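You operate a simulated robot arm through the tools that you are given. There is no shell and no other tool. Be economical: measure what you need, move in short steps, check, and stop when the job is done.

You are at the controls of a simulated two-armed robot. One attempt, no reset.

## Task
Zero the sugar meter with water.
Fine: wipe the well with the grey cloth, spoon water on from cup 57, shut the lid, press ZERO; put cloth and spoon back.

It is judged by the outcome, as a careful person would: the job done as asked, and still so three seconds after it is handed in. It fails if anything else is knocked over, pushed out of place, dropped, spilled or broken. A push-on lid holds only when it is set on centred and level and pressed home; a screw cap is set on level and turned clockwise until tight. Flat cloth is picked up by pressing the open fingertips on it (5 to 10 N) and closing them slowly along it; thin cloth reads only 2 to 8 mm in the jaws.

## Robot
Two 7-joint arms with two-finger parallel grippers on one trunk, on a base that drives. Base frame: it is fixed to the floor where the robot stands at the start and does not move with it; the origin is under the middle of the robot, x ahead of it, y to its left, z up. Units: mm, rad, N and s.
The left shoulder is at the start at [70, 188, 1315], the right one opposite. With the tool pointing down near the work surface each hand reaches from about 200 to 780 mm from the robot's upright axis, wherever it stands, measured 20 degrees to its own side. Places, roughly: green meter key [600, 0, 900]; meter lid [700, 0, 1000]; small steel pot [900, -100, 900]. Payload 3.91 kg a hand.
The tool frame of a hand sits at the grasp point between the pads (the TCP): z along the fingers, y along the line on which they close. The tips reach 30 mm beyond it. Largest opening 110 mm; finger width 20, thickness 10; the body of the gripper, 48 by 112 mm, starts 55 mm behind the TCP.
Orientation is that of the tool frame in the base frame, as a unit quaternion [x, y, z, w]. With the fingers straight down and closing along the base's y, the tool's x points along the base's -x, its y along +y and its z along -z.

## Interface
- The arms move only by the tool arm_command. It takes "left_commands", "right_commands" or both (then of equal length, played together; a hand with none holds still); each is one flat list of numbers, 7 for each row, row after row: the turn, a rotation vector about the tool's x, y, z in rad, then the shift along the tool's x, y, z in mm, then the opening, from 0 (shut) to 1 (fully open). In form: [wx, wy, wz, dx, dy, dz, claw, wx, wy, wz, dx, dy, dz, claw, ...]. A call has 1 to 8 rows; each row shifts and turns the commanded pose from where the row before left it, along the tool's axes as they then stand. A row lasts 0.2 s, in which the tool goes at most 50 mm and 0.15 rad; a call with a longer step from one row to the next is refused whole, and so is a gripper value outside its range. A pose out of reach is approached as far as the arm can. The call stops where the force on the tool passes 40 N (or 10 N more than at its start, if that is more) or the arm is blocked; 0.2 s more then pass. The fingers move at their own pace (about 72 mm/s each) and stop on an object; they squeeze with about 37 N. The grip force told is the motor's: it shows also when the fingers shut on nothing. Time passes only in rows, and 0.2 s behind the last, so rows that do not move let the fingers close. It gives the time, the measured TCP pose, the force on the tool (base axes), the opening and the grip force at its end, in the units of the frame above (readings bear some noise), with the torque about the TCP (base axes, N m) and any sound that the robot's microphone picked up.
- Cameras (640 x 400 px; columns grow to the right, rows downward): "scene" is now at [137.3, -20.9, 1544.6]; the picture's right is [-0.22, -0.97, 0.00], its down [-0.64, 0.15, -0.75] and it looks along [0.73, -0.17, -0.66] (base axes); focal length 269 px, centre (320, 200). "left" rides on the left gripper at [72, -17, -103] in its tool frame; the picture's right is [0.23, 0.97, 0.00], its down [-0.76, 0.18, -0.62] and it looks along [-0.61, 0.14, 0.78] (tool axes); focal length 222 px, centre (320, 200). "right" rides on the right gripper at [72, 17, -103] in its tool frame; the picture's right is [-0.23, 0.97, 0.00], its down [-0.76, -0.18, -0.62] and it looks along [-0.61, -0.14, 0.78] (tool axes); focal length 222 px, centre (320, 200). There is no depth. A picture from a camera that has moved, and an enlarged one, comes with that camera's place and axes in the base frame and with its lens. The place of the scene camera against the robot may be out by one fixed shift of up to 18 mm in any direction.
- capture(camera): a new picture of that camera. The clock stands still meanwhile.
- slide_trunk(by): slides the trunk up (or, below 0, down) by that many mm; the arms and the scene camera ride with it, the base frame stays. It gives what a move gives, with no picture.
- roll_base(legs): drives the robot by 1 to 6 legs, each [ahead, turn to the left] in mm and rad, along the robot's own axes; the way and the turn of a leg run together, so that a leg with both is an arc; at most 1500 mm and 3.142 rad a leg. The arms and the cameras ride along, it lands a little off, and it stops where it bumps. It gives what a move gives.
- turn_head(pan, tilt): turns the head with the scene camera to pan (to the left, within 1.501 rad either way) and tilt (down, from -0.506 to 1.204), counted from straight ahead of the robot. It gives what a move gives.
- enlarge(camera, box): a new picture of the part [left, top, right, bottom] of that camera's present view, enlarged. The clock stands still meanwhile.
- job_done(): hands the job in; it is judged then, once.

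Work in short steps. Places have to be worked out from the pictures, the camera data and where the tool is seen: move nearer, look again, correct. Check each grasp and each placing, and mend what went wrong. You have 120 turns and 100 pictures in all, those below and enlarged ones among them. Open the grippers and draw the arms clear of the work before you hand the job in, unless the task says otherwise; then end with one line.

The tools are called after "Emit:" as name(argument=value, ...) on one line, values as JSON. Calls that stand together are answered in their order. arm_command: Moves the arms, as the interface text tells. Its arguments: {"type":"object","properties":{"left_commands":{"type":"array","items":{"type":"number"}},"right_commands":{"type":"array","items":{"type":"number"}}},"required":[]} The other tools are called the same way: slide_trunk (by) slides the trunk up or down; roll_base (legs) drives the base; turn_head (pan, tilt) turns the head that bears the scene camera; capture (camera) takes a picture; enlarge (camera, box) takes an enlarged picture of a part of a camera's view; job_done () hands the job in.

At the start:

```text
time: 0.0
left_tcp_pos: [501.0, 151.0, 1283.0]
left_tool_rot: [-0.004, 1.0, 0.0, 0.0]
left_contact_force: [0.6, -0.6, 0.6]
left_wrist_torque: [0.0, -0.01, 0.02]
left_width: 109.8
left_gripper_force: 0.0
right_tcp_pos: [340.3, -196.6, 1259.3]
right_tool_rot: [-0.003, 1.0, 0.001, 0.001]
right_contact_force: [0.2, 0.0, -0.8]
right_wrist_torque: [0.03, 0.03, -0.03]
right_width: 109.8
right_gripper_force: 0.0
trunk travel left (down, up): [-825.0, 115.0]
robot x, y, heading: [0.7, 0.0, -0.001]
head pan, tilt: [-0.225, 0.717]
```

scene: 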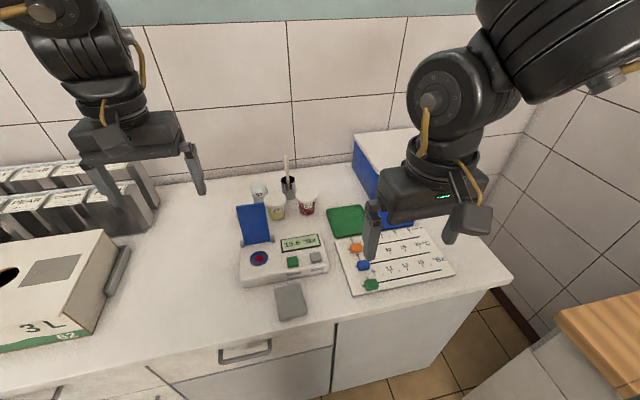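
right: 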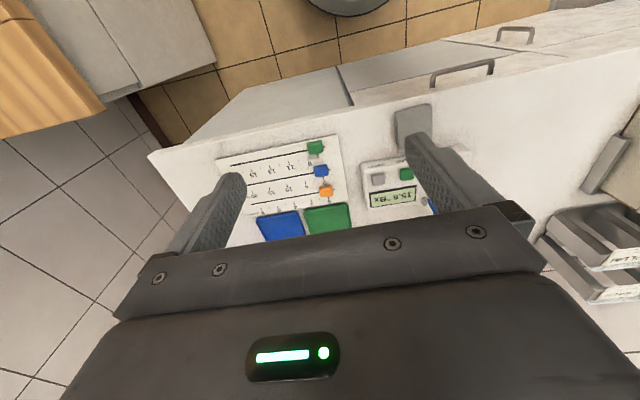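
left: 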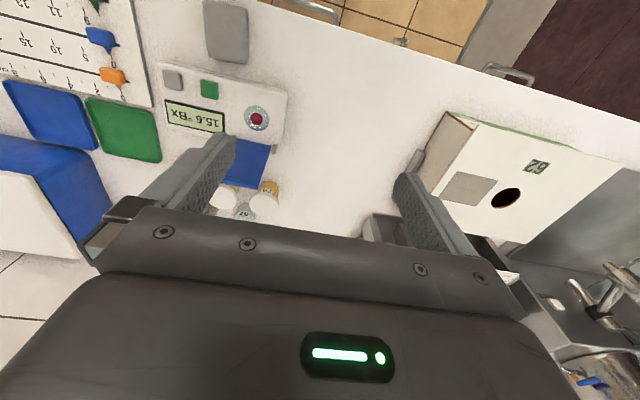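

The meter, cups, steel pot with a spoon, and grey cloth are in view. I enlarge the work area to read the labels.

Emit:
enlarge(camera="scene", box=[220, 140, 348, 220])

Emit:
enlarge(camera="scene", box=[220, 200, 380, 330])

```text
5.00 times, centred on (284, 180) of scene
camera zoom: at [137.3, -20.9, 1544.6], right [-0.22, -0.97, 0.0], down [-0.64, 0.15, -0.75], along [0.73, -0.17, -0.66], focal length 1346 px, centre (500, 300)
```

zoom: 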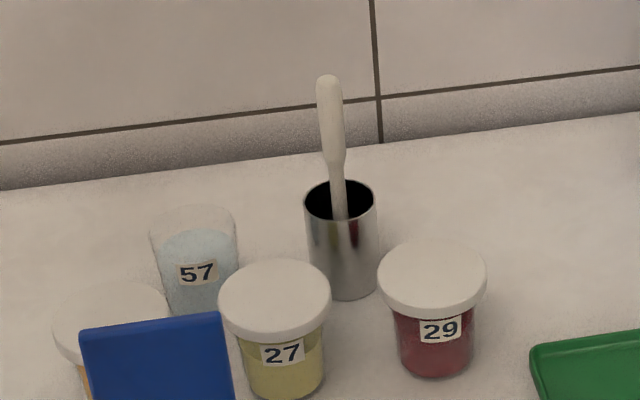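

```text
3.08 times, centred on (300, 265) of scene
camera zoom: at [137.3, -20.9, 1544.6], right [-0.22, -0.97, 0.0], down [-0.64, 0.15, -0.75], along [0.73, -0.17, -0.66], focal length 828 px, centre (382, 0)
```

zoom: 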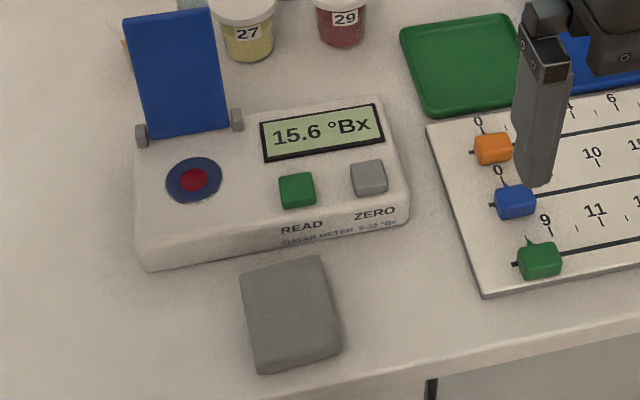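

The ZERO key is the grey one, the well is red-stained and the water is in open cup 57. I lower the left hand over the cloth area and look from nearer.

Emit:
arm_command(left_commands=[0, 0, 0, 4, -30, 34, 1, 0, 0, 0, 4, -30, 34, 1, 0, 0, 0, 4, -30, 34, 1, 0, 0, 0, 4, -30, 34, 1, 0, 0, 0, 4, -30, 34, 1, 0, 0, 0, 0, 0, 0, 1])

Emit:
capture(camera="left")

Emit:
capture(camera="scene")

```text
time: 1.4
left_tcp_pos: [525.5, 27.7, 1145.5]
left_tool_rot: [-0.003, 1.0, 0.0, -0.001]
left_contact_force: [-0.4, 0.6, 0.4]
left_wrist_torque: [-0.04, -0.02, -0.01]
left_width: 110.1
left_gripper_force: 0.1
left hand out of reach, approached as far as the arm can: row 2, 3, 4, 5
right_tcp_pos: [340.3, -193.8, 1259.8]
right_tool_rot: [-0.004, 1.0, 0.002, 0.001]
right_contact_force: [0.1, 0.1, -0.3]
right_wrist_torque: [-0.02, 0.01, 0.01]
right_width: 110.0
right_gripper_force: 0.1
trunk travel left (down, up): [-825.0, 115.0]
robot x, y, heading: [-5.3, -0.3, -0.003]
head pan, tilt: [-0.225, 0.717]
```

```text
94 pictures are left
camera left: at [452.7, 13.7, 1247.7], right [-0.23, 0.97, 0.0], down [0.76, 0.18, 0.62], along [0.6, 0.14, -0.78], focal length 222 px, centre (320, 200)
```

left: 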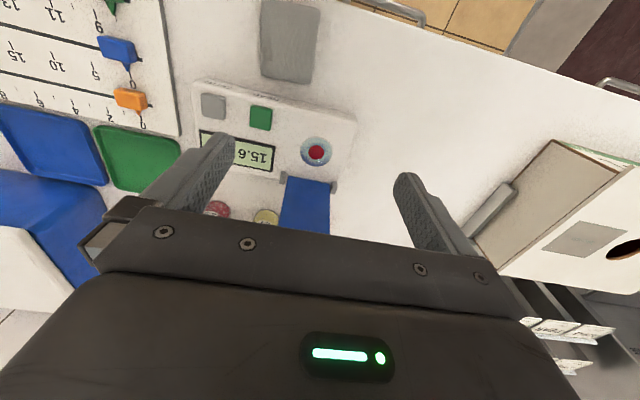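

```text
93 pictures are left
camera scene: at [136.4, -19.9, 1544.7], right [-0.22, -0.97, 0.0], down [-0.64, 0.15, -0.75], along [0.73, -0.17, -0.66], focal length 269 px, centre (320, 200)
```

scene: 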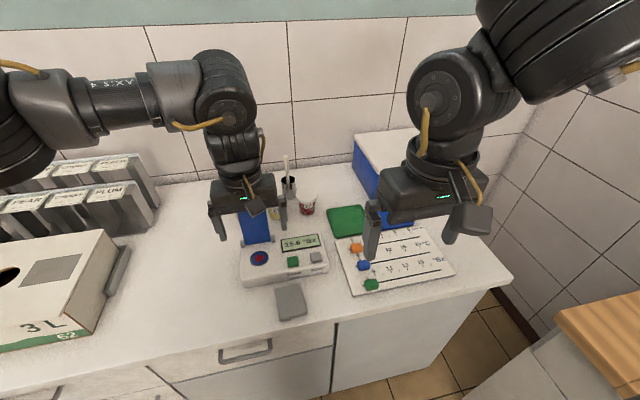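

Triangulating: table near z≈900, READ key about (570,-43,943), cloth about (477,-23). I descend a bit, keeping clear of the lid, to see how reach behaves.

Emit:
arm_command(left_commands=[0, 0, 0, 20, -15, 20, 1, 0, 0, 0, 20, -15, 30, 1, 0, 0, 0, 10, 0, 30, 1])

Emit:
capture(camera="left")

```text
time: 2.2
left_tcp_pos: [524.6, 18.5, 1084.5]
left_tool_rot: [-0.002, 1.0, -0.001, -0.001]
left_contact_force: [0.4, -0.2, 0.2]
left_wrist_torque: [0.0, 0.02, 0.01]
left_width: 109.6
left_gripper_force: 0.1
left hand out of reach, approached as far as the arm can: row 1, 2, 3
right_tcp_pos: [341.0, -195.1, 1259.3]
right_tool_rot: [-0.004, 1.0, 0.001, -0.001]
right_contact_force: [-0.2, -0.3, -0.4]
right_wrist_torque: [0.0, -0.03, -0.01]
right_width: 110.2
right_gripper_force: 0.0
trunk travel left (down, up): [-825.0, 115.0]
robot x, y, heading: [4.7, -4.9, -0.001]
head pan, tilt: [-0.225, 0.717]
```

```text
92 pictures are left
camera left: at [452.6, 2.4, 1186.6], right [-0.23, 0.97, 0.0], down [0.76, 0.18, 0.62], along [0.6, 0.14, -0.78], focal length 222 px, centre (320, 200)
```

left: 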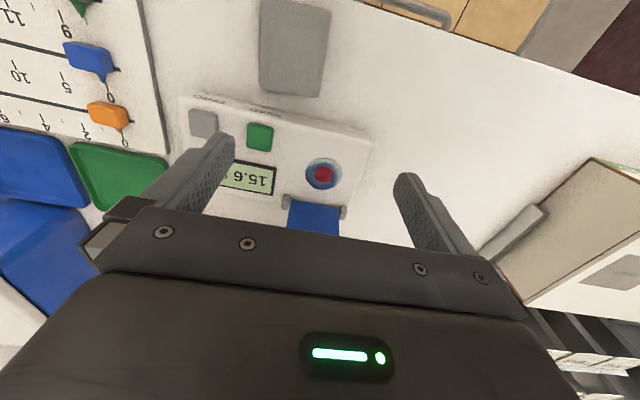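

The left arm folds too tightly near the midline. I back the base 120 mm to give it room.

Emit:
roll_base(legs=[[-120, 0]])

```text
time: 3.4
left_tcp_pos: [404.4, 17.8, 1084.6]
left_tool_rot: [-0.002, 1.0, 0.0, -0.002]
left_contact_force: [-0.4, 0.5, 0.3]
left_wrist_torque: [-0.01, -0.02, 0.04]
left_width: 110.0
left_gripper_force: 0.1
right_tcp_pos: [219.9, -196.2, 1260.4]
right_tool_rot: [-0.005, 1.0, 0.002, 0.0]
right_contact_force: [0.2, 0.6, 0.1]
right_wrist_torque: [0.02, 0.01, 0.01]
right_width: 109.8
right_gripper_force: 0.0
trunk travel left (down, up): [-825.0, 115.0]
robot x, y, heading: [-122.0, 3.4, -0.002]
head pan, tilt: [-0.225, 0.717]
```

Now move the left hand over the cloth estimate at about z=1000 and look.

Emit:
arm_command(left_commands=[0, 0, 0, -24, -14, 28, 1, 0, 0, 0, -24, -14, 28, 1, 0, 0, 0, -24, -14, 28, 1, 0, 0, 0, 0, 0, 0, 1])

Emit:
capture(camera="left")

Emit:
capture(camera="scene")

```text
time: 4.4
left_tcp_pos: [473.3, -23.4, 999.8]
left_tool_rot: [-0.003, 1.0, -0.001, -0.001]
left_contact_force: [0.3, 0.9, -0.4]
left_wrist_torque: [-0.03, 0.01, -0.03]
left_width: 109.8
left_gripper_force: 0.1
right_tcp_pos: [220.1, -195.8, 1259.7]
right_tool_rot: [-0.004, 1.0, 0.001, 0.0]
right_contact_force: [0.0, -0.8, 0.1]
right_wrist_torque: [-0.01, -0.01, 0.02]
right_width: 109.8
right_gripper_force: 0.1
trunk travel left (down, up): [-825.0, 115.0]
robot x, y, heading: [-121.3, -0.8, 0.001]
head pan, tilt: [-0.225, 0.717]
```

```text
91 pictures are left
camera left: at [401.3, -38.5, 1102.8], right [-0.23, 0.97, 0.0], down [0.76, 0.18, 0.62], along [0.6, 0.14, -0.78], focal length 222 px, centre (320, 200)
```

left: 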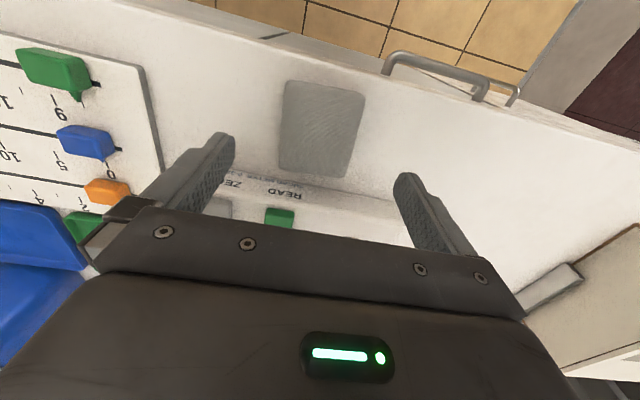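

```text
90 pictures are left
camera scene: at [16.9, -20.6, 1544.5], right [-0.22, -0.97, 0.0], down [-0.64, 0.15, -0.75], along [0.73, -0.17, -0.66], focal length 269 px, centre (320, 200)
```

scene: 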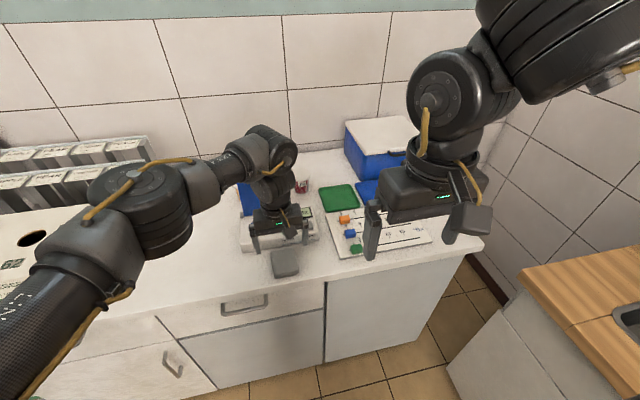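

Cloth centre is about (477,-21,~893), lying right under the hand. I narrow the fingers to ~48 mm and go down to near it, then creep.

Emit:
arm_command(left_commands=[0, 0, 0, -3, 2, 20, 0.44, 0, 0, 0, 0, 0, 20, 0.44, 0, 0, 0, 0, 0, 20, 0.44, 0, 0, 0, 0, 0, 4, 0.44, 0, 0, 0, 0, 0, 3, 0.44])

Emit:
capture(camera="left")

```text
time: 5.6
left_tcp_pos: [478.0, -21.7, 938.9]
left_tool_rot: [-0.004, 1.0, -0.001, 0.002]
left_contact_force: [4.3, 1.7, 30.3]
left_wrist_torque: [0.15, -0.07, 0.05]
left_width: 48.1
left_gripper_force: 0.0
right_tcp_pos: [217.3, -195.1, 1260.2]
right_tool_rot: [-0.004, 1.0, 0.0, 0.002]
right_contact_force: [0.0, 0.0, -0.2]
right_wrist_torque: [0.01, 0.02, -0.02]
right_width: 110.0
right_gripper_force: 0.1
trunk travel left (down, up): [-825.0, 115.0]
robot x, y, heading: [-121.6, 1.9, 0.003]
head pan, tilt: [-0.225, 0.717]
```

```text
89 pictures are left
camera left: at [404.8, -37.2, 1040.0], right [-0.23, 0.97, 0.0], down [0.76, 0.18, 0.63], along [0.61, 0.14, -0.78], focal length 222 px, centre (320, 200)
```

left: 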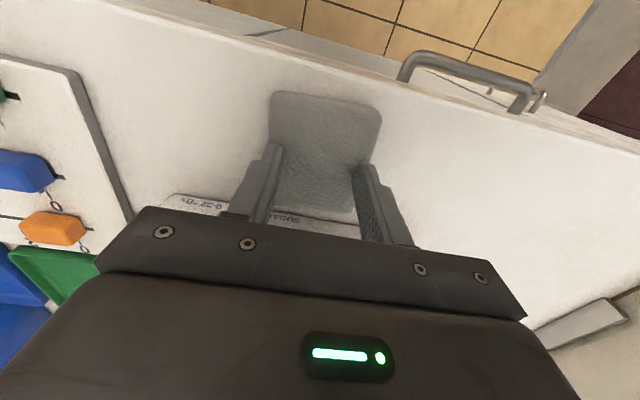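

Contact already: 30 N, so the cloth top is ~z 909. I ease up until the press is 5–10 N.

Emit:
arm_command(left_commands=[0, 0, 0, 0, 0, -4, 0.44, 0, 0, 0, 0, 0, 0, 0.44])

```text
time: 6.2
left_tcp_pos: [477.0, -21.6, 938.7]
left_tool_rot: [-0.004, 1.0, 0.0, -0.001]
left_contact_force: [6.2, 1.4, 17.0]
left_wrist_torque: [0.04, -0.21, -0.01]
left_width: 48.6
left_gripper_force: 0.0
right_tcp_pos: [217.0, -195.2, 1260.0]
right_tool_rot: [-0.004, 1.0, 0.002, 0.0]
right_contact_force: [-1.0, 1.1, 0.1]
right_wrist_torque: [-0.03, 0.02, 0.0]
right_width: 110.2
right_gripper_force: 0.1
trunk travel left (down, up): [-825.0, 115.0]
robot x, y, heading: [-124.9, -0.5, -0.0]
head pan, tilt: [-0.225, 0.717]
```

Force 17 N; ease 2.5 mm more and close slowly along the cloth.

Emit:
arm_command(left_commands=[0, 0, 0, 0, 0, -2.6, 0.44, 0, 0, 0, 0, 0, 0, 0.4, 0, 0, 0, 0, 0, 0, 0.35, 0, 0, 0, 0, 0, 0, 0.3, 0, 0, 0, 0, 0, 0, 0.25])

```text
time: 7.4
left_tcp_pos: [477.2, -21.4, 940.5]
left_tool_rot: [-0.002, 1.0, 0.0, -0.002]
left_contact_force: [0.0, -0.4, -0.2]
left_wrist_torque: [0.03, -0.01, -0.01]
left_width: 27.5
left_gripper_force: 0.0
right_tcp_pos: [219.8, -195.5, 1259.7]
right_tool_rot: [-0.003, 1.0, 0.002, 0.002]
right_contact_force: [0.9, -1.2, 0.3]
right_wrist_torque: [0.03, -0.02, -0.03]
right_width: 110.1
right_gripper_force: 0.2
trunk travel left (down, up): [-825.0, 115.0]
robot x, y, heading: [-119.9, -0.5, -0.003]
head pan, tilt: [-0.225, 0.717]
```

The press was lost (0 N). I reopen, press back down slightly and read.

Emit:
arm_command(left_commands=[0, 0, 0, 0, 0, -3, 0.44, 0, 0, 0, 0, 0, 0, 0.44, 0, 0, 0, 0, 0, 3, 0.44, 0, 0, 0, 0, 0, 1.8, 0.44, 0, 0, 0, 0, 0, 0, 0.44])

```text
time: 8.6
left_tcp_pos: [478.5, -23.0, 938.4]
left_tool_rot: [-0.002, 1.0, -0.001, -0.001]
left_contact_force: [1.0, -0.1, 4.1]
left_wrist_torque: [0.04, -0.05, -0.03]
left_width: 48.4
left_gripper_force: 0.1
right_tcp_pos: [218.5, -196.5, 1259.8]
right_tool_rot: [-0.003, 1.0, 0.002, 0.001]
right_contact_force: [0.9, -0.4, 0.6]
right_wrist_torque: [0.01, -0.03, 0.01]
right_width: 109.9
right_gripper_force: 0.1
trunk travel left (down, up): [-825.0, 115.0]
robot x, y, heading: [-119.7, 0.2, -0.0]
head pan, tilt: [-0.225, 0.717]
```

Press is 4 N; 1.2 mm more should give ~8 N, then close slowly with force held.

Emit:
arm_command(left_commands=[0, 0, 0, 0, 0, 1.2, 0.44, 0, 0, 0, 0, 0, 0, 0.4, 0, 0, 0, 0, 0, 0, 0.36])

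```text
time: 9.4
left_tcp_pos: [476.8, -21.8, 938.0]
left_tool_rot: [-0.003, 1.0, 0.0, 0.0]
left_contact_force: [4.1, 0.3, 19.8]
left_wrist_torque: [0.06, -0.16, 0.0]
left_width: 45.0
left_gripper_force: 5.3
right_tcp_pos: [218.3, -195.1, 1259.8]
right_tool_rot: [-0.003, 1.0, 0.002, 0.0]
right_contact_force: [-0.1, 0.3, -0.2]
right_wrist_torque: [0.03, 0.01, -0.05]
right_width: 110.0
right_gripper_force: 0.1
trunk travel left (down, up): [-825.0, 115.0]
robot x, y, heading: [-121.1, -0.9, -0.002]
head pan, tilt: [-0.225, 0.717]
```

Now 20 N and the fingers stick; ease 1 mm and continue slowly.

Emit:
arm_command(left_commands=[0, 0, 0, 0, 0, -0.8, 0.36, 0, 0, 0, 0, 0, 0, 0.33, 0, 0, 0, 0, 0, 0, 0.3])

```text
time: 10.2
left_tcp_pos: [476.6, -21.9, 938.7]
left_tool_rot: [-0.003, 1.0, -0.001, -0.001]
left_contact_force: [1.2, 0.1, 16.2]
left_wrist_torque: [0.02, -0.07, -0.04]
left_width: 38.5
left_gripper_force: 5.2
right_tcp_pos: [217.9, -195.8, 1259.9]
right_tool_rot: [-0.004, 1.0, 0.002, 0.001]
right_contact_force: [1.0, 0.1, 0.6]
right_wrist_torque: [-0.01, 0.01, -0.02]
right_width: 109.9
right_gripper_force: 0.1
trunk travel left (down, up): [-825.0, 115.0]
robot x, y, heading: [-122.5, -0.3, 0.001]
head pan, tilt: [-0.225, 0.717]
```

Still 16 N; ease a further 1.5 mm while closing.

Emit:
arm_command(left_commands=[0, 0, 0, 0, 0, -0.8, 0.3, 0, 0, 0, 0, 0, -0.3, 0.26, 0, 0, 0, 0, 0, 0, 0.22, 0, 0, 0, 0, 0, 0, 0.18])

```text
time: 11.2
left_tcp_pos: [476.0, -22.3, 940.3]
left_tool_rot: [-0.002, 1.0, 0.0, -0.002]
left_contact_force: [-1.5, -1.9, 3.4]
left_wrist_torque: [-0.03, 0.02, -0.05]
left_width: 21.0
left_gripper_force: 0.8
right_tcp_pos: [219.2, -195.9, 1259.6]
right_tool_rot: [-0.004, 1.0, 0.001, 0.0]
right_contact_force: [-0.2, -0.1, 0.1]
right_wrist_torque: [0.01, 0.02, 0.01]
right_width: 109.8
right_gripper_force: 0.0
trunk travel left (down, up): [-825.0, 115.0]
robot x, y, heading: [-122.6, -3.6, -0.003]
head pan, tilt: [-0.225, 0.717]
```

Emit:
enlarge(camera="left", box=[220, 70, 420, 250])

```text
2.22 times, centred on (320, 160) of left
camera zoom: at [404.8, -37.9, 1041.1], right [-0.23, 0.97, 0.0], down [0.76, 0.18, 0.62], along [0.6, 0.15, -0.78], focal length 494 px, centre (320, 289)
```

zoom: 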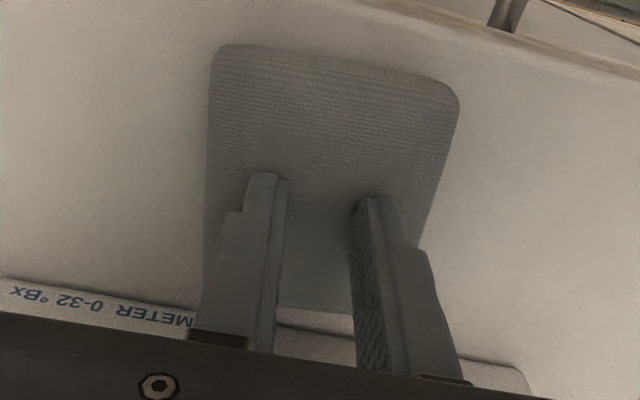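

Continue with a little more press and close fully.

Emit:
arm_command(left_commands=[0, 0, 0, 0, 0, 0.8, 0.17, 0, 0, 0, 0, 0, 0, 0.14, 0, 0, 0, 0, 0, 0, 0.1, 0, 0, 0, 0, 0, 0, 0.06, 0, 0, 0, 0, 0, 0, 0.02, 0, 0, 0, 0, 0, 0, 0, 0, 0, 0, 0, 0, 0, 0])

Emit:
enlarge(camera="left", box=[220, 70, 420, 250])

```text
time: 12.8
left_tcp_pos: [478.7, -22.3, 939.8]
left_tool_rot: [-0.003, 1.0, 0.001, -0.001]
left_contact_force: [0.9, 0.1, 5.0]
left_wrist_torque: [0.0, -0.03, 0.01]
left_width: 0.0
left_gripper_force: 36.5
right_tcp_pos: [218.5, -195.2, 1259.6]
right_tool_rot: [-0.003, 1.0, 0.002, 0.0]
right_contact_force: [0.6, -0.6, 0.2]
right_wrist_torque: [0.02, 0.01, 0.01]
right_width: 110.0
right_gripper_force: 0.1
trunk travel left (down, up): [-825.0, 115.0]
robot x, y, heading: [-120.6, -1.2, 0.001]
head pan, tilt: [-0.225, 0.717]
```

```text
2.22 times, centred on (320, 160) of left
camera zoom: at [405.6, -37.4, 1040.9], right [-0.23, 0.97, 0.0], down [0.76, 0.18, 0.62], along [0.6, 0.14, -0.78], focal length 494 px, centre (320, 289)
```

zoom: 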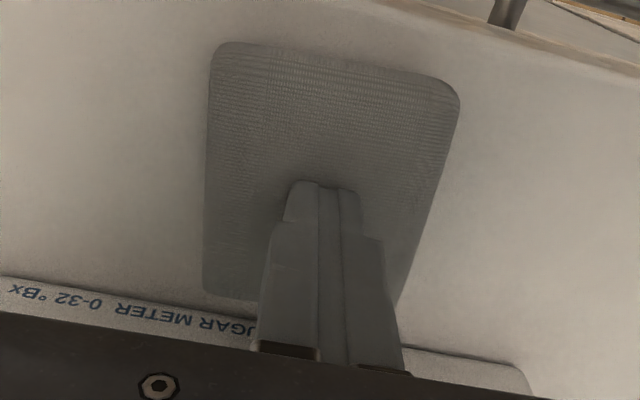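

Width 0: nothing caught. Press wandered out of the 5–10 N band; I retry from a smaller opening with the press controlled.

Emit:
arm_command(left_commands=[0, 0, 0, 0, 0, -4, 0, 0, 0, 0, 0, 0, 0, 0.3, 0, 0, 0, 0, 0, 0, 0.3, 0, 0, 0, 0, 0, 3, 0.3, 0, 0, 0, 0, 0, 1.6, 0.3, 0, 0, 0, 0, 0, 0, 0.3, 0, 0, 0, 0, 0, 0, 0.3])

```text
time: 14.4
left_tcp_pos: [477.5, -22.7, 938.0]
left_tool_rot: [-0.004, 1.0, 0.0, -0.001]
left_contact_force: [3.3, 0.3, 8.3]
left_wrist_torque: [0.06, -0.08, 0.03]
left_width: 33.0
left_gripper_force: 0.0
right_tcp_pos: [218.3, -195.4, 1260.1]
right_tool_rot: [-0.004, 1.0, 0.001, 0.001]
right_contact_force: [0.0, -0.3, 0.0]
right_wrist_torque: [-0.01, 0.0, 0.0]
right_width: 110.0
right_gripper_force: 0.1
trunk travel left (down, up): [-825.0, 115.0]
robot x, y, heading: [-126.5, -0.9, -0.004]
head pan, tilt: [-0.225, 0.717]
```

Press 8.3 N, in band. Close in small steps.

Emit:
arm_command(left_commands=[0, 0, 0, 0, 0, 0, 0.27, 0, 0, 0, 0, 0, 0, 0.24])

```text
time: 15.0
left_tcp_pos: [476.9, -23.3, 938.8]
left_tool_rot: [-0.003, 1.0, 0.0, -0.001]
left_contact_force: [2.6, 0.7, 11.3]
left_wrist_torque: [0.03, -0.12, -0.02]
left_width: 29.3
left_gripper_force: 2.9
right_tcp_pos: [217.9, -195.5, 1260.8]
right_tool_rot: [-0.004, 1.0, 0.002, 0.0]
right_contact_force: [-0.5, 0.5, 0.8]
right_wrist_torque: [-0.05, -0.02, 0.01]
right_width: 109.9
right_gripper_force: 0.1
trunk travel left (down, up): [-825.0, 115.0]
robot x, y, heading: [-118.2, -0.5, -0.002]
head pan, tilt: [-0.225, 0.717]
```

Emit:
arm_command(left_commands=[0, 0, 0, 0, 0, -0.5, 0.21, 0, 0, 0, 0, 0, 0, 0.18])

```text
time: 15.6
left_tcp_pos: [476.7, -22.9, 938.3]
left_tool_rot: [-0.004, 1.0, 0.0, -0.002]
left_contact_force: [-1.2, -0.4, 6.0]
left_wrist_torque: [-0.01, 0.01, 0.01]
left_width: 21.6
left_gripper_force: 1.9
right_tcp_pos: [219.2, -197.3, 1260.2]
right_tool_rot: [-0.003, 1.0, 0.002, 0.0]
right_contact_force: [-0.6, 0.3, 0.0]
right_wrist_torque: [-0.03, -0.03, 0.01]
right_width: 110.1
right_gripper_force: 0.0
trunk travel left (down, up): [-825.0, 115.0]
robot x, y, heading: [-122.6, 2.7, 0.0]
head pan, tilt: [-0.225, 0.717]
```

Emit:
arm_command(left_commands=[0, 0, 0, 0, 0, 0.4, 0.15, 0, 0, 0, 0, 0, 0, 0.12])

```text
time: 16.2
left_tcp_pos: [475.8, -21.7, 938.6]
left_tool_rot: [-0.003, 1.0, 0.0, -0.001]
left_contact_force: [-0.4, -0.1, 9.3]
left_wrist_torque: [0.01, 0.0, -0.04]
left_width: 16.0
left_gripper_force: 2.8
right_tcp_pos: [217.7, -195.9, 1259.4]
right_tool_rot: [-0.004, 1.0, 0.002, 0.0]
right_contact_force: [0.1, 0.1, -0.9]
right_wrist_torque: [-0.01, -0.01, -0.02]
right_width: 110.2
right_gripper_force: 0.1
trunk travel left (down, up): [-825.0, 115.0]
robot x, y, heading: [-120.9, 0.7, -0.001]
head pan, tilt: [-0.225, 0.717]
```

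Press 9.3 N, closing well; go on.

Emit:
arm_command(left_commands=[0, 0, 0, 0, 0, -0.2, 0.09, 0, 0, 0, 0, 0, 0, 0.06])

```text
time: 16.8
left_tcp_pos: [477.1, -21.8, 938.0]
left_tool_rot: [-0.003, 1.0, 0.0, -0.001]
left_contact_force: [0.9, 0.9, 11.1]
left_wrist_torque: [0.03, -0.05, -0.01]
left_width: 10.3
left_gripper_force: 2.9
right_tcp_pos: [218.3, -194.0, 1260.2]
right_tool_rot: [-0.005, 1.0, 0.002, 0.001]
right_contact_force: [-0.1, 0.4, -0.4]
right_wrist_torque: [0.02, -0.01, -0.01]
right_width: 109.9
right_gripper_force: 0.0
trunk travel left (down, up): [-825.0, 115.0]
robot x, y, heading: [-124.8, 2.2, 0.003]
head pan, tilt: [-0.225, 0.717]
```

Emit:
arm_command(left_commands=[0, 0, 0, 0, 0, -0.5, 0.04, 0, 0, 0, 0, 0, 0, 0.02, 0, 0, 0, 0, 0, 0, 0, 0, 0, 0, 0, 0, 0, 0])

Emit:
enlarge(camera="left", box=[220, 70, 420, 250])

```text
time: 17.8
left_tcp_pos: [476.9, -22.2, 938.5]
left_tool_rot: [-0.002, 1.0, 0.0, 0.0]
left_contact_force: [-1.5, -0.6, 6.9]
left_wrist_torque: [-0.01, 0.03, 0.01]
left_width: 0.0
left_gripper_force: 37.2
right_tcp_pos: [217.6, -196.4, 1260.0]
right_tool_rot: [-0.003, 1.0, 0.002, 0.001]
right_contact_force: [-0.7, 0.8, 0.6]
right_wrist_torque: [-0.02, -0.02, -0.03]
right_width: 110.2
right_gripper_force: 0.0
trunk travel left (down, up): [-825.0, 115.0]
robot x, y, heading: [-123.0, 0.0, -0.002]
head pan, tilt: [-0.225, 0.717]
```

```text
2.22 times, centred on (320, 160) of left
camera zoom: at [404.8, -37.5, 1040.8], right [-0.23, 0.97, 0.0], down [0.76, 0.18, 0.62], along [0.6, 0.15, -0.78], focal length 494 px, centre (320, 289)
```

zoom: 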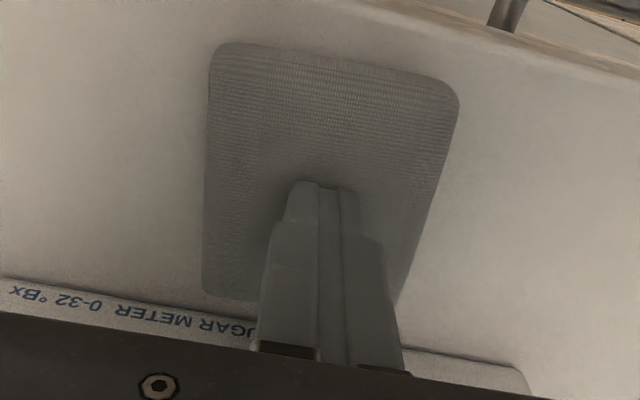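

The pad is not bunching. It looks like a thick folded pad about 65 mm wide, so I try straddling it: lift, open wide, go down beside it to the table.

Emit:
arm_command(left_commands=[0, 0, 0, 0, 0, -12, 0, 0, 0, 0, 0, 1, 0, 0.85, 0, 0, 0, 0, 0, 0, 0.85, 0, 0, 0, 0, 0, 0, 0.85, 0, 0, 0, 0, 0, 8, 0.85, 0, 0, 0, 0, 0, 4, 0.85, 0, 0, 0, 0, 0, 2, 0.85, 0, 0, 0, 0, 0, 0, 0.85])

Emit:
enlarge(camera="left", box=[220, 70, 420, 250])

```text
time: 19.6
left_tcp_pos: [478.5, -21.9, 935.7]
left_tool_rot: [-0.003, 1.0, 0.0, -0.002]
left_contact_force: [0.2, -0.2, -0.4]
left_wrist_torque: [0.02, -0.02, -0.04]
left_width: 93.3
left_gripper_force: 0.1
right_tcp_pos: [219.6, -195.7, 1259.9]
right_tool_rot: [-0.003, 1.0, 0.002, 0.001]
right_contact_force: [-1.3, 0.0, 0.7]
right_wrist_torque: [0.01, -0.01, 0.0]
right_width: 109.9
right_gripper_force: 0.1
trunk travel left (down, up): [-825.0, 115.0]
robot x, y, heading: [-120.0, -3.3, 0.001]
head pan, tilt: [-0.225, 0.717]
```

```text
2.22 times, centred on (320, 160) of left
camera zoom: at [405.6, -36.5, 1038.8], right [-0.23, 0.97, 0.0], down [0.76, 0.18, 0.62], along [0.6, 0.14, -0.78], focal length 494 px, centre (320, 289)
```

zoom: 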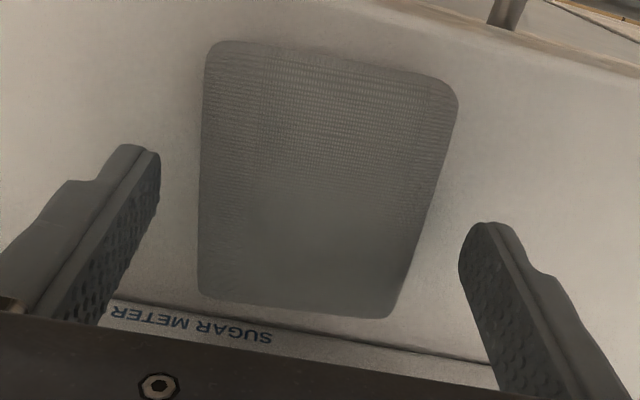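

Fingers straddle the pad at tip z≈906 with no contact. Go down slowly to touch the table.

Emit:
arm_command(left_commands=[0, 0, 0, 0, 0, 2, 0.85, 0, 0, 0, 0, 0, 2, 0.85, 0, 0, 0, 0, 0, 1, 0.85])

```text
time: 20.4
left_tcp_pos: [478.4, -20.0, 931.4]
left_tool_rot: [-0.003, 1.0, 0.0, -0.001]
left_contact_force: [0.0, 0.0, -0.5]
left_wrist_torque: [-0.02, 0.03, 0.02]
left_width: 93.3
left_gripper_force: 0.2
right_tcp_pos: [220.1, -196.5, 1258.9]
right_tool_rot: [-0.004, 1.0, 0.002, 0.001]
right_contact_force: [0.1, -0.2, 0.1]
right_wrist_torque: [0.01, 0.0, 0.01]
right_width: 110.0
right_gripper_force: 0.0
trunk travel left (down, up): [-825.0, 115.0]
robot x, y, heading: [-124.0, 1.7, -0.001]
head pan, tilt: [-0.225, 0.717]
```

Pad is ≥8 mm thick with still no table contact; two mm more, then close on the sides.

Emit:
arm_command(left_commands=[0, 0, 0, 0, 0, 2, 0.85, 0, 0, 0, 0, 0, 0, 0.72, 0, 0, 0, 0, 0, 0, 0.64, 0, 0, 0, 0, 0, 0, 0.56, 0, 0, 0, 0, 0, 0, 0.5, 0, 0, 0, 0, 0, 0, 0.4])

Emit:
enlarge(camera="left", box=[220, 70, 420, 250])

```text
time: 21.8
left_tcp_pos: [478.2, -20.3, 930.7]
left_tool_rot: [-0.002, 1.0, 0.0, -0.001]
left_contact_force: [0.1, 0.2, 0.6]
left_wrist_torque: [-0.01, 0.02, 0.03]
left_width: 69.6
left_gripper_force: 36.8
right_tcp_pos: [219.0, -196.2, 1259.6]
right_tool_rot: [-0.003, 1.0, 0.002, 0.001]
right_contact_force: [0.4, -0.2, 0.3]
right_wrist_torque: [0.02, 0.01, -0.01]
right_width: 110.0
right_gripper_force: 0.0
trunk travel left (down, up): [-825.0, 115.0]
robot x, y, heading: [-123.3, -0.2, 0.008]
head pan, tilt: [-0.225, 0.717]
```

```text
2.22 times, centred on (320, 160) of left
camera zoom: at [405.8, -36.9, 1031.7], right [-0.23, 0.97, 0.0], down [0.76, 0.18, 0.62], along [0.6, 0.15, -0.78], focal length 494 px, centre (320, 289)
```

zoom: 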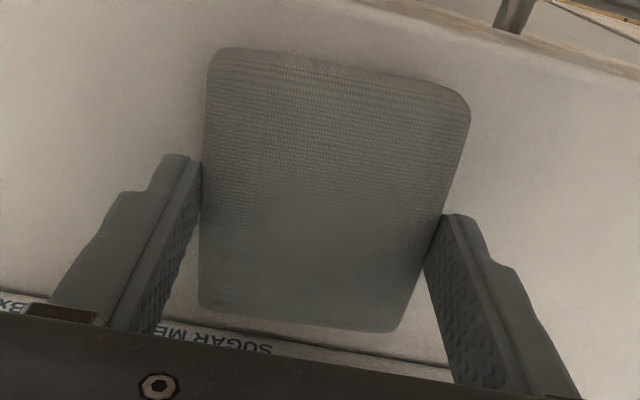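

Firm side grip at 69.6 mm. I regrip 3.5 mm higher so the pad's underside protrudes below the tips, then lift.

Emit:
arm_command(left_commands=[0, 0, 0, 0, 0, 0, 0.7, 0, 0, 0, 0, 0, 0, 0.7, 0, 0, 0, 0, 0, -3.5, 0.7, 0, 0, 0, 0, 0, 0, 0.6, 0, 0, 0, 0, 0, 0, 0.4, 0, 0, 0, 0, 0, 0, 0.4, 0, 0, 0, 0, 0, -20, 0.4, 0, 0, 0, 0, 0, -35, 0.4])

Emit:
capture(camera="left")

```text
time: 23.6
left_tcp_pos: [477.7, -22.1, 989.8]
left_tool_rot: [-0.003, 1.0, 0.0, -0.002]
left_contact_force: [-0.2, -0.4, 0.4]
left_wrist_torque: [0.0, -0.01, -0.01]
left_width: 44.2
left_gripper_force: 0.1
right_tcp_pos: [217.8, -195.6, 1258.5]
right_tool_rot: [-0.004, 1.0, 0.002, 0.001]
right_contact_force: [0.3, 0.2, 0.7]
right_wrist_torque: [-0.01, -0.01, 0.04]
right_width: 109.8
right_gripper_force: 0.1
trunk travel left (down, up): [-825.0, 115.0]
robot x, y, heading: [-125.1, 2.5, -0.003]
head pan, tilt: [-0.225, 0.717]
```

```text
83 pictures are left
camera left: at [405.7, -38.1, 1091.0], right [-0.23, 0.97, 0.0], down [0.76, 0.18, 0.62], along [0.6, 0.15, -0.78], focal length 222 px, centre (320, 200)
```

left: 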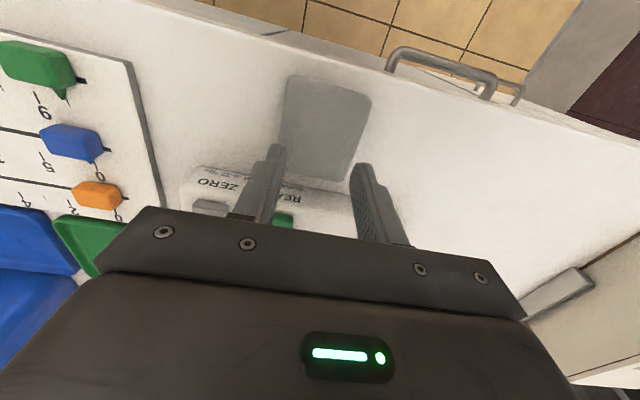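

Slipped off the rounded top. I regrip at the earlier, deeper height and lift.

Emit:
arm_command(left_commands=[0, 0, 0, 0, 0, 0, 0.85, 0, 0, 0, 0, 2, 25, 0.85, 0, 0, 0, 0, 0, 25, 0.85, 0, 0, 0, 0, 0, 8, 0.85, 0, 0, 0, 0, 0, 2, 0.7, 0, 0, 0, 0, 0, 0, 0.55, 0, 0, 0, 0, 0, 0, 0.4, 0, 0, 0, 0, 0, 0, 0.4])

```text
time: 25.4
left_tcp_pos: [477.5, -18.8, 926.9]
left_tool_rot: [-0.003, 1.0, 0.0, -0.001]
left_contact_force: [-0.5, 0.2, 0.3]
left_wrist_torque: [-0.02, 0.01, -0.03]
left_width: 68.6
left_gripper_force: 37.1
right_tcp_pos: [220.0, -195.4, 1259.1]
right_tool_rot: [-0.003, 1.0, 0.002, 0.001]
right_contact_force: [0.8, -0.1, 0.1]
right_wrist_torque: [-0.01, 0.0, -0.01]
right_width: 109.9
right_gripper_force: 0.0
trunk travel left (down, up): [-825.0, 115.0]
robot x, y, heading: [-124.1, -2.4, -0.005]
head pan, tilt: [-0.225, 0.717]
```

Emit:
arm_command(left_commands=[0, 0, 0, 0, 0, -5, 0.4, 0, 0, 0, 0, 0, -10, 0.4, 0, 0, 0, 0, 0, -20, 0.4, 0, 0, 0, 0, 0, -25, 0.4, 0, 0, 0, 0, 0, 0, 0.4])

Emit:
capture(camera="left")

Emit:
enlarge(camera="scene", box=[200, 160, 360, 290])

```text
time: 26.6
left_tcp_pos: [477.3, -21.1, 987.7]
left_tool_rot: [-0.003, 1.0, 0.0, -0.001]
left_contact_force: [-0.2, 0.5, -0.4]
left_wrist_torque: [-0.01, 0.01, 0.01]
left_width: 68.9
left_gripper_force: 36.7
right_tcp_pos: [220.7, -196.3, 1260.4]
right_tool_rot: [-0.003, 1.0, 0.002, 0.0]
right_contact_force: [-0.3, -0.4, 0.5]
right_wrist_torque: [-0.01, -0.01, 0.03]
right_width: 110.1
right_gripper_force: 0.0
trunk travel left (down, up): [-825.0, 115.0]
robot x, y, heading: [-117.0, -0.7, -0.003]
head pan, tilt: [-0.225, 0.717]
```

```text
82 pictures are left
camera left: at [405.6, -35.7, 1088.9], right [-0.23, 0.97, 0.0], down [0.76, 0.18, 0.62], along [0.6, 0.15, -0.78], focal length 222 px, centre (320, 200)
```

left: 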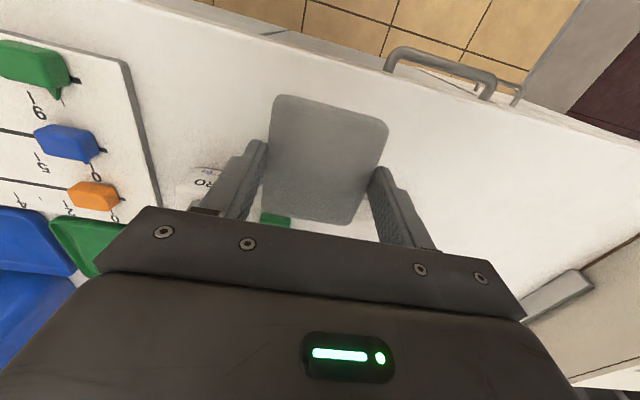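

```text
3.08 times, centred on (280, 225) of scene
camera zoom: at [16.6, -21.1, 1544.5], right [-0.22, -0.97, 0.0], down [-0.64, 0.15, -0.75], along [0.73, -0.17, -0.66], focal length 828 px, centre (443, 123)
```

zoom: 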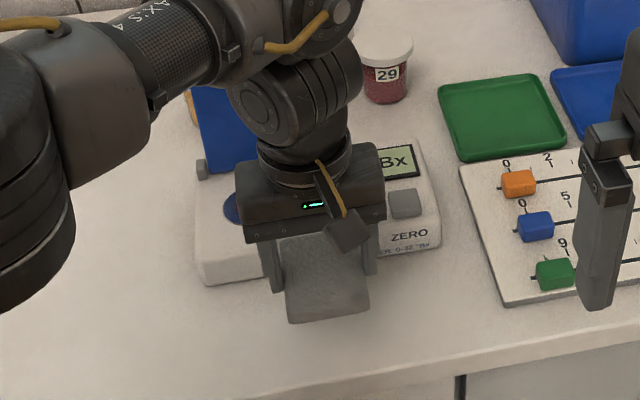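

Pad is held. The well is at about (602,41,~935), hinge near x≈657. I carry the pad over the front of the well at z≈1000.

Emit:
arm_command(left_commands=[0, 0, 0, -27, 15.5, -4, 0.4, 0, 0, 0, -27, 15.5, -4, 0.4, 0, 0, 0, -27, 15.5, -4, 0.4, 0, 0, 0, -27, 15.5, 0, 0.4, 0, 0, 0, 0, 0, 0, 0.4])

Emit:
capture(camera="left")

Emit:
capture(camera="scene")

```text
time: 27.8
left_tcp_pos: [546.3, 29.4, 1002.8]
left_tool_rot: [-0.002, 1.0, 0.0, -0.002]
left_contact_force: [-0.7, 0.0, -0.5]
left_wrist_torque: [-0.01, 0.02, -0.02]
left_width: 68.6
left_gripper_force: 36.8
left hand out of reach, approached as far as the arm can: row 3, 4
right_tcp_pos: [219.0, -197.1, 1260.1]
right_tool_rot: [-0.004, 1.0, 0.002, 0.002]
right_contact_force: [-0.4, 0.1, -0.5]
right_wrist_torque: [0.0, -0.02, -0.02]
right_width: 110.0
right_gripper_force: 0.1
trunk travel left (down, up): [-825.0, 115.0]
robot x, y, heading: [-119.0, -1.7, 0.0]
head pan, tilt: [-0.225, 0.717]
```

```text
80 pictures are left
camera left: at [474.7, 13.1, 1104.6], right [-0.23, 0.97, 0.0], down [0.76, 0.18, 0.62], along [0.6, 0.15, -0.78], focal length 222 px, centre (320, 200)
```

left: 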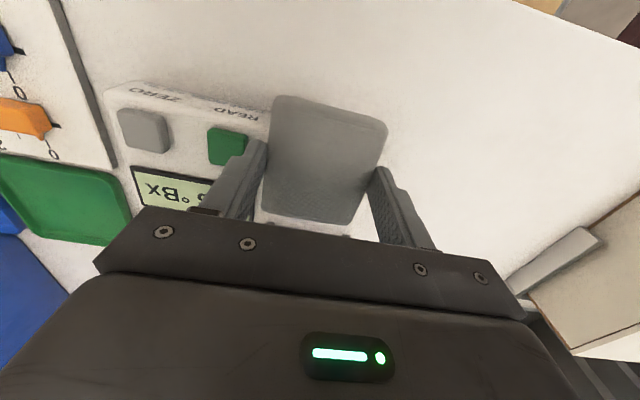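

```text
79 pictures are left
camera scene: at [16.1, -22.0, 1544.6], right [-0.22, -0.97, 0.0], down [-0.64, 0.15, -0.75], along [0.73, -0.17, -0.66], focal length 269 px, centre (320, 200)
```

scene: 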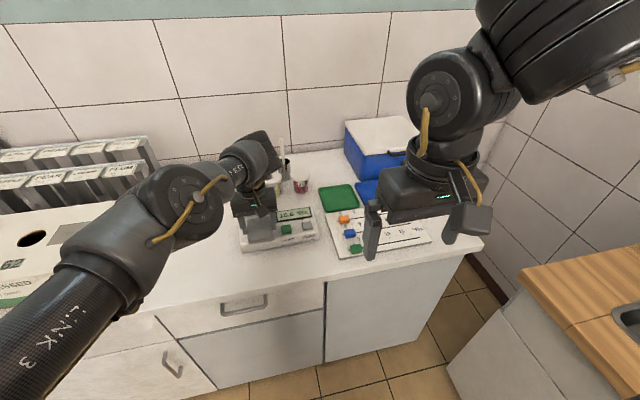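

Reach limit met; I drive the base ahead 60 mm, hand riding along.

Emit:
roll_base(legs=[[45, 0]])

Emit:
capture(camera="left")

```text
time: 28.7
left_tcp_pos: [584.5, 28.2, 1009.1]
left_tool_rot: [-0.002, 1.0, -0.001, 0.003]
left_contact_force: [0.2, 0.6, 1.3]
left_wrist_torque: [0.02, -0.06, 0.04]
left_width: 68.7
left_gripper_force: 36.9
right_tcp_pos: [253.1, -195.0, 1263.5]
right_tool_rot: [-0.004, 1.0, 0.002, 0.006]
right_contact_force: [-0.9, 0.7, 0.3]
right_wrist_torque: [0.0, -0.05, 0.01]
right_width: 110.1
right_gripper_force: 0.1
trunk travel left (down, up): [-825.0, 115.0]
robot x, y, heading: [-74.5, -1.5, -0.006]
head pan, tilt: [-0.225, 0.717]
```

```text
78 pictures are left
camera left: at [511.9, 12.9, 1110.3], right [-0.23, 0.97, 0.0], down [0.76, 0.18, 0.63], along [0.61, 0.14, -0.78], focal length 222 px, centre (320, 200)
```

left: 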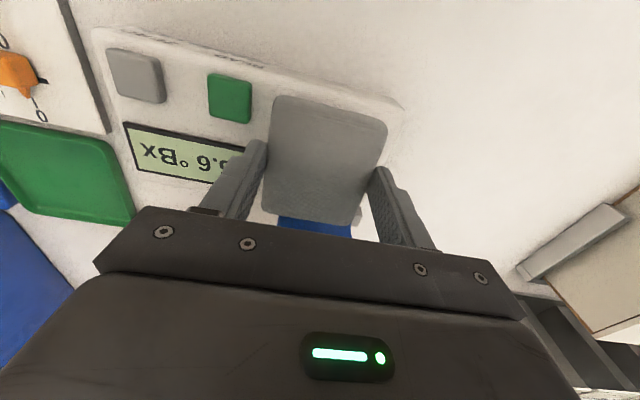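

Well sits under the pad's front half once I shift 12 mm left. I shift and descend gradually until contact.

Emit:
arm_command(left_commands=[0, 0, 0, 0, 13, 8, 0.4, 0, 0, 0, -3, 0, 8, 0.4, 0, 0, 0, 0, 0, 8, 0.4, 0, 0, 0, 0, 0, 3, 0.4])

```text
time: 29.7
left_tcp_pos: [595.9, 42.1, 975.0]
left_tool_rot: [-0.002, 1.0, 0.0, -0.002]
left_contact_force: [0.7, 0.1, -0.5]
left_wrist_torque: [0.03, 0.01, -0.01]
left_width: 68.7
left_gripper_force: 36.7
right_tcp_pos: [264.0, -195.1, 1260.9]
right_tool_rot: [-0.004, 1.0, 0.001, 0.002]
right_contact_force: [0.6, 1.1, -0.3]
right_wrist_torque: [-0.01, 0.0, 0.0]
right_width: 110.3
right_gripper_force: 0.1
trunk travel left (down, up): [-825.0, 115.0]
robot x, y, heading: [-73.4, -2.2, -0.003]
head pan, tilt: [-0.225, 0.717]
```

Emit:
arm_command(left_commands=[0, 0, 0, 6, 0, 2, 0.4, 0, 0, 0, 0, 0, 2, 0.4, 0, 0, 0, 0, 0, 2, 0.4, 0, 0, 0, 0, 0, 2, 0.4])

Emit:
capture(camera="left")

```text
time: 30.7
left_tcp_pos: [587.1, 40.7, 973.4]
left_tool_rot: [-0.002, 1.0, -0.001, 0.004]
left_contact_force: [4.4, -0.1, 27.2]
left_wrist_torque: [0.19, 0.69, 0.04]
left_width: 68.3
left_gripper_force: 36.8
right_tcp_pos: [257.4, -196.6, 1262.8]
right_tool_rot: [-0.004, 1.0, 0.001, 0.004]
right_contact_force: [-1.1, 0.7, 0.4]
right_wrist_torque: [0.03, 0.01, 0.0]
right_width: 110.0
right_gripper_force: 0.1
trunk travel left (down, up): [-825.0, 115.0]
robot x, y, heading: [-73.5, -3.9, 0.002]
head pan, tilt: [-0.225, 0.717]
```

```text
77 pictures are left
camera left: at [514.6, 25.4, 1075.0], right [-0.23, 0.97, 0.0], down [0.76, 0.18, 0.63], along [0.61, 0.14, -0.78], focal length 222 px, centre (320, 200)
```

left: 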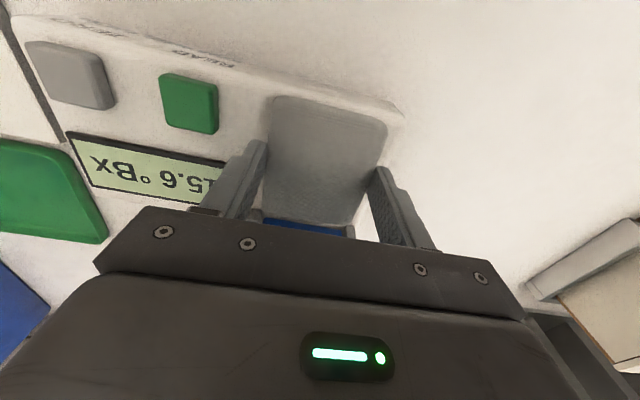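

Contact at 27 N. I ease to a moderate press and rub in small strokes.

Emit:
arm_command(left_commands=[0, 0, 0, -3, 0, -2, 0.4, 0, 0, 0, -6, 5, 0, 0.4, 0, 0, 0, 0, -10, 0, 0.4, 0, 0, 0, 6, 0, 0, 0.4, 0, 0, 0, 6, 10, 0, 0.4, 0, 0, 0, -6, 0, 0, 0.4, 0, 0, 0, 0, -8, 0, 0.4])

```text
time: 32.3
left_tcp_pos: [580.1, 38.8, 972.6]
left_tool_rot: [-0.004, 1.0, -0.001, 0.0]
left_contact_force: [-8.0, 2.5, 19.3]
left_wrist_torque: [0.15, 0.27, 0.07]
left_width: 68.7
left_gripper_force: 36.8
left hand out of reach, approached as far as the arm can: row 3
right_tcp_pos: [256.2, -193.6, 1263.5]
right_tool_rot: [-0.005, 1.0, 0.0, 0.004]
right_contact_force: [0.0, 0.4, -0.3]
right_wrist_torque: [-0.02, 0.03, 0.01]
right_width: 110.0
right_gripper_force: 0.0
trunk travel left (down, up): [-825.0, 115.0]
robot x, y, heading: [-77.6, -1.4, -0.001]
head pan, tilt: [-0.225, 0.717]
```

I lift and pull back to look at the well.

Emit:
arm_command(left_commands=[0, 0, 0, 0, 0, -15, 0.4, 0, 0, 0, 20, 0, -15, 0.4, 0, 0, 0, 35, 0, -20, 0.4, 0, 0, 0, 35, 0, -20, 0.4, 0, 0, 0, 0, 0, 0, 0.4])

Emit:
capture(camera="left")

Emit:
enlarge(camera="scene", box=[200, 160, 360, 260])

```text
time: 33.5
left_tcp_pos: [494.5, 38.1, 1042.8]
left_tool_rot: [-0.002, 1.0, 0.0, -0.001]
left_contact_force: [1.6, 0.2, 0.0]
left_wrist_torque: [-0.03, 0.01, -0.02]
left_width: 68.6
left_gripper_force: 37.5
right_tcp_pos: [262.0, -195.4, 1261.8]
right_tool_rot: [-0.005, 1.0, 0.002, 0.002]
right_contact_force: [-0.8, -0.3, 0.0]
right_wrist_torque: [-0.01, -0.02, -0.03]
right_width: 110.0
right_gripper_force: 0.2
trunk travel left (down, up): [-825.0, 115.0]
robot x, y, heading: [-75.6, 2.9, -0.006]
head pan, tilt: [-0.225, 0.717]
```

```text
76 pictures are left
camera left: at [421.9, 21.8, 1144.8], right [-0.23, 0.97, 0.0], down [0.76, 0.18, 0.62], along [0.61, 0.14, -0.78], focal length 222 px, centre (320, 200)
```

left: 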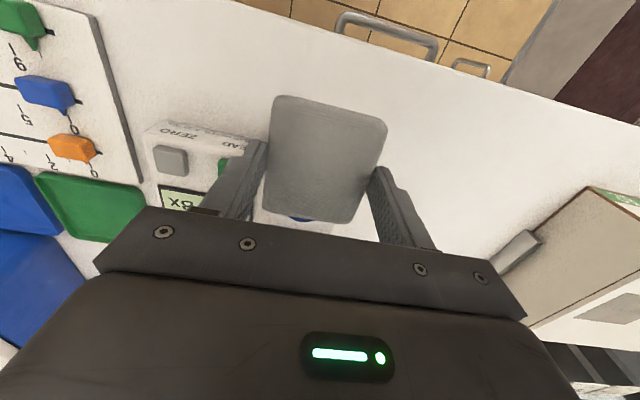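

```text
4.00 times, centred on (280, 210) of scene
camera zoom: at [61.5, -21.3, 1544.6], right [-0.22, -0.97, 0.0], down [-0.64, 0.15, -0.75], along [0.73, -0.17, -0.66], focal length 1077 px, centre (480, 160)
```

zoom: 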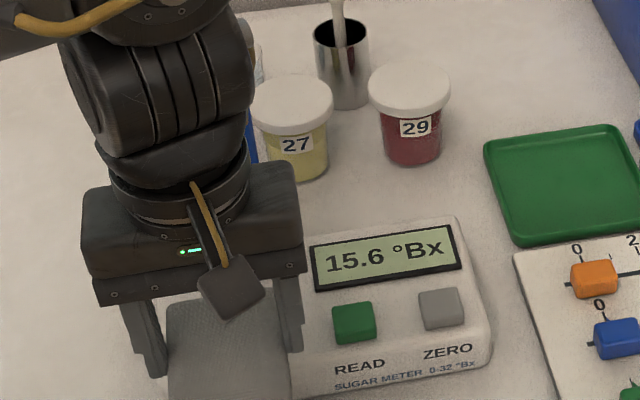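

The hand hides the well; move it 110 mm left and look with the scene camera.

Emit:
arm_command(left_commands=[0, 0, 0, 0, 40, 0, 0.4, 0, 0, 0, 0, 40, 0, 0.4, 0, 0, 0, 0, 40, 0, 0.4, 0, 0, 0, 0, 0, 0, 0.4])

Emit:
enlarge(camera="scene", box=[200, 160, 360, 260])

```text
time: 34.5
left_tcp_pos: [493.2, 155.4, 1041.3]
left_tool_rot: [-0.002, 1.0, 0.0, -0.001]
left_contact_force: [0.6, -0.1, -1.4]
left_wrist_torque: [-0.01, -0.03, 0.01]
left_width: 68.5
left_gripper_force: 37.1
right_tcp_pos: [261.0, -195.7, 1260.2]
right_tool_rot: [-0.005, 1.0, 0.002, 0.002]
right_contact_force: [-0.6, -0.1, 0.4]
right_wrist_torque: [0.03, 0.01, 0.02]
right_width: 109.9
right_gripper_force: 0.0
trunk travel left (down, up): [-825.0, 115.0]
robot x, y, heading: [-78.8, -1.3, 0.004]
head pan, tilt: [-0.225, 0.717]
```

```text
4.00 times, centred on (280, 210) of scene
camera zoom: at [61.3, -21.8, 1544.6], right [-0.22, -0.97, 0.0], down [-0.64, 0.15, -0.75], along [0.73, -0.17, -0.66], focal length 1077 px, centre (480, 160)
```

zoom: 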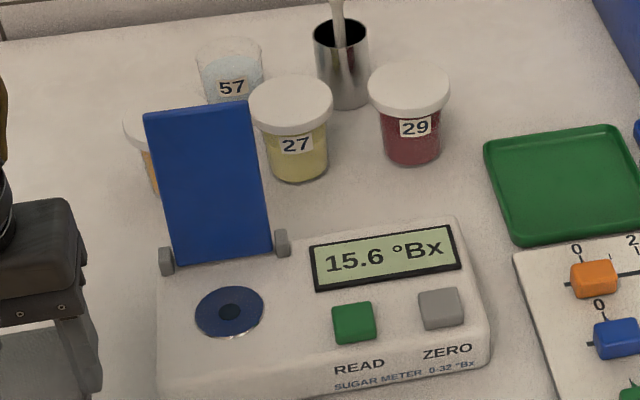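

The well is clean. Now take the cloth back to its place (477,-21).

Emit:
arm_command(left_commands=[0, 0, 0, 4, -45, 5, 0.4, 0, 0, 0, 4, -45, 5, 0.4, 0, 0, 0, 4, -45, 5, 0.4, 0, 0, 0, 4, -41, 10, 0.4, 0, 0, 0, 0, 0, 30, 0.4, 0, 0, 0, 0, 0, 30, 0.4, 0, 0, 0, 0, 0, 15, 0.4, 0, 0, 0, 0, 0, 5, 0.4])

```text
time: 36.3
left_tcp_pos: [478.7, -19.5, 936.7]
left_tool_rot: [-0.002, 1.0, -0.001, 0.0]
left_contact_force: [-0.1, 0.2, -0.3]
left_wrist_torque: [0.0, 0.0, 0.03]
left_width: 68.6
left_gripper_force: 37.1
right_tcp_pos: [262.0, -195.4, 1260.8]
right_tool_rot: [-0.004, 1.0, 0.002, 0.003]
right_contact_force: [0.1, -0.3, 0.3]
right_wrist_torque: [0.01, -0.03, -0.03]
right_width: 109.9
right_gripper_force: 0.1
trunk travel left (down, up): [-825.0, 115.0]
robot x, y, heading: [-75.1, 0.5, 0.003]
head pan, tilt: [-0.225, 0.717]
```

Emit:
arm_command(left_commands=[0, 0, 0, 0, 0, 4, 0.4, 0, 0, 0, 0, 0, 3, 0.4, 0, 0, 0, 0, 0, 2, 0.4])

```text
time: 37.1
left_tcp_pos: [477.8, -20.5, 928.5]
left_tool_rot: [-0.001, 1.0, -0.001, 0.001]
left_contact_force: [1.6, -0.1, 6.8]
left_wrist_torque: [0.11, -0.22, -0.02]
left_width: 68.7
left_gripper_force: 37.2
right_tcp_pos: [261.1, -197.0, 1261.4]
right_tool_rot: [-0.004, 1.0, 0.002, 0.002]
right_contact_force: [0.4, -0.6, 0.2]
right_wrist_torque: [-0.02, 0.0, 0.01]
right_width: 110.0
right_gripper_force: 0.1
trunk travel left (down, up): [-825.0, 115.0]
robot x, y, heading: [-77.8, -1.9, 0.001]
head pan, tilt: [-0.225, 0.717]
```

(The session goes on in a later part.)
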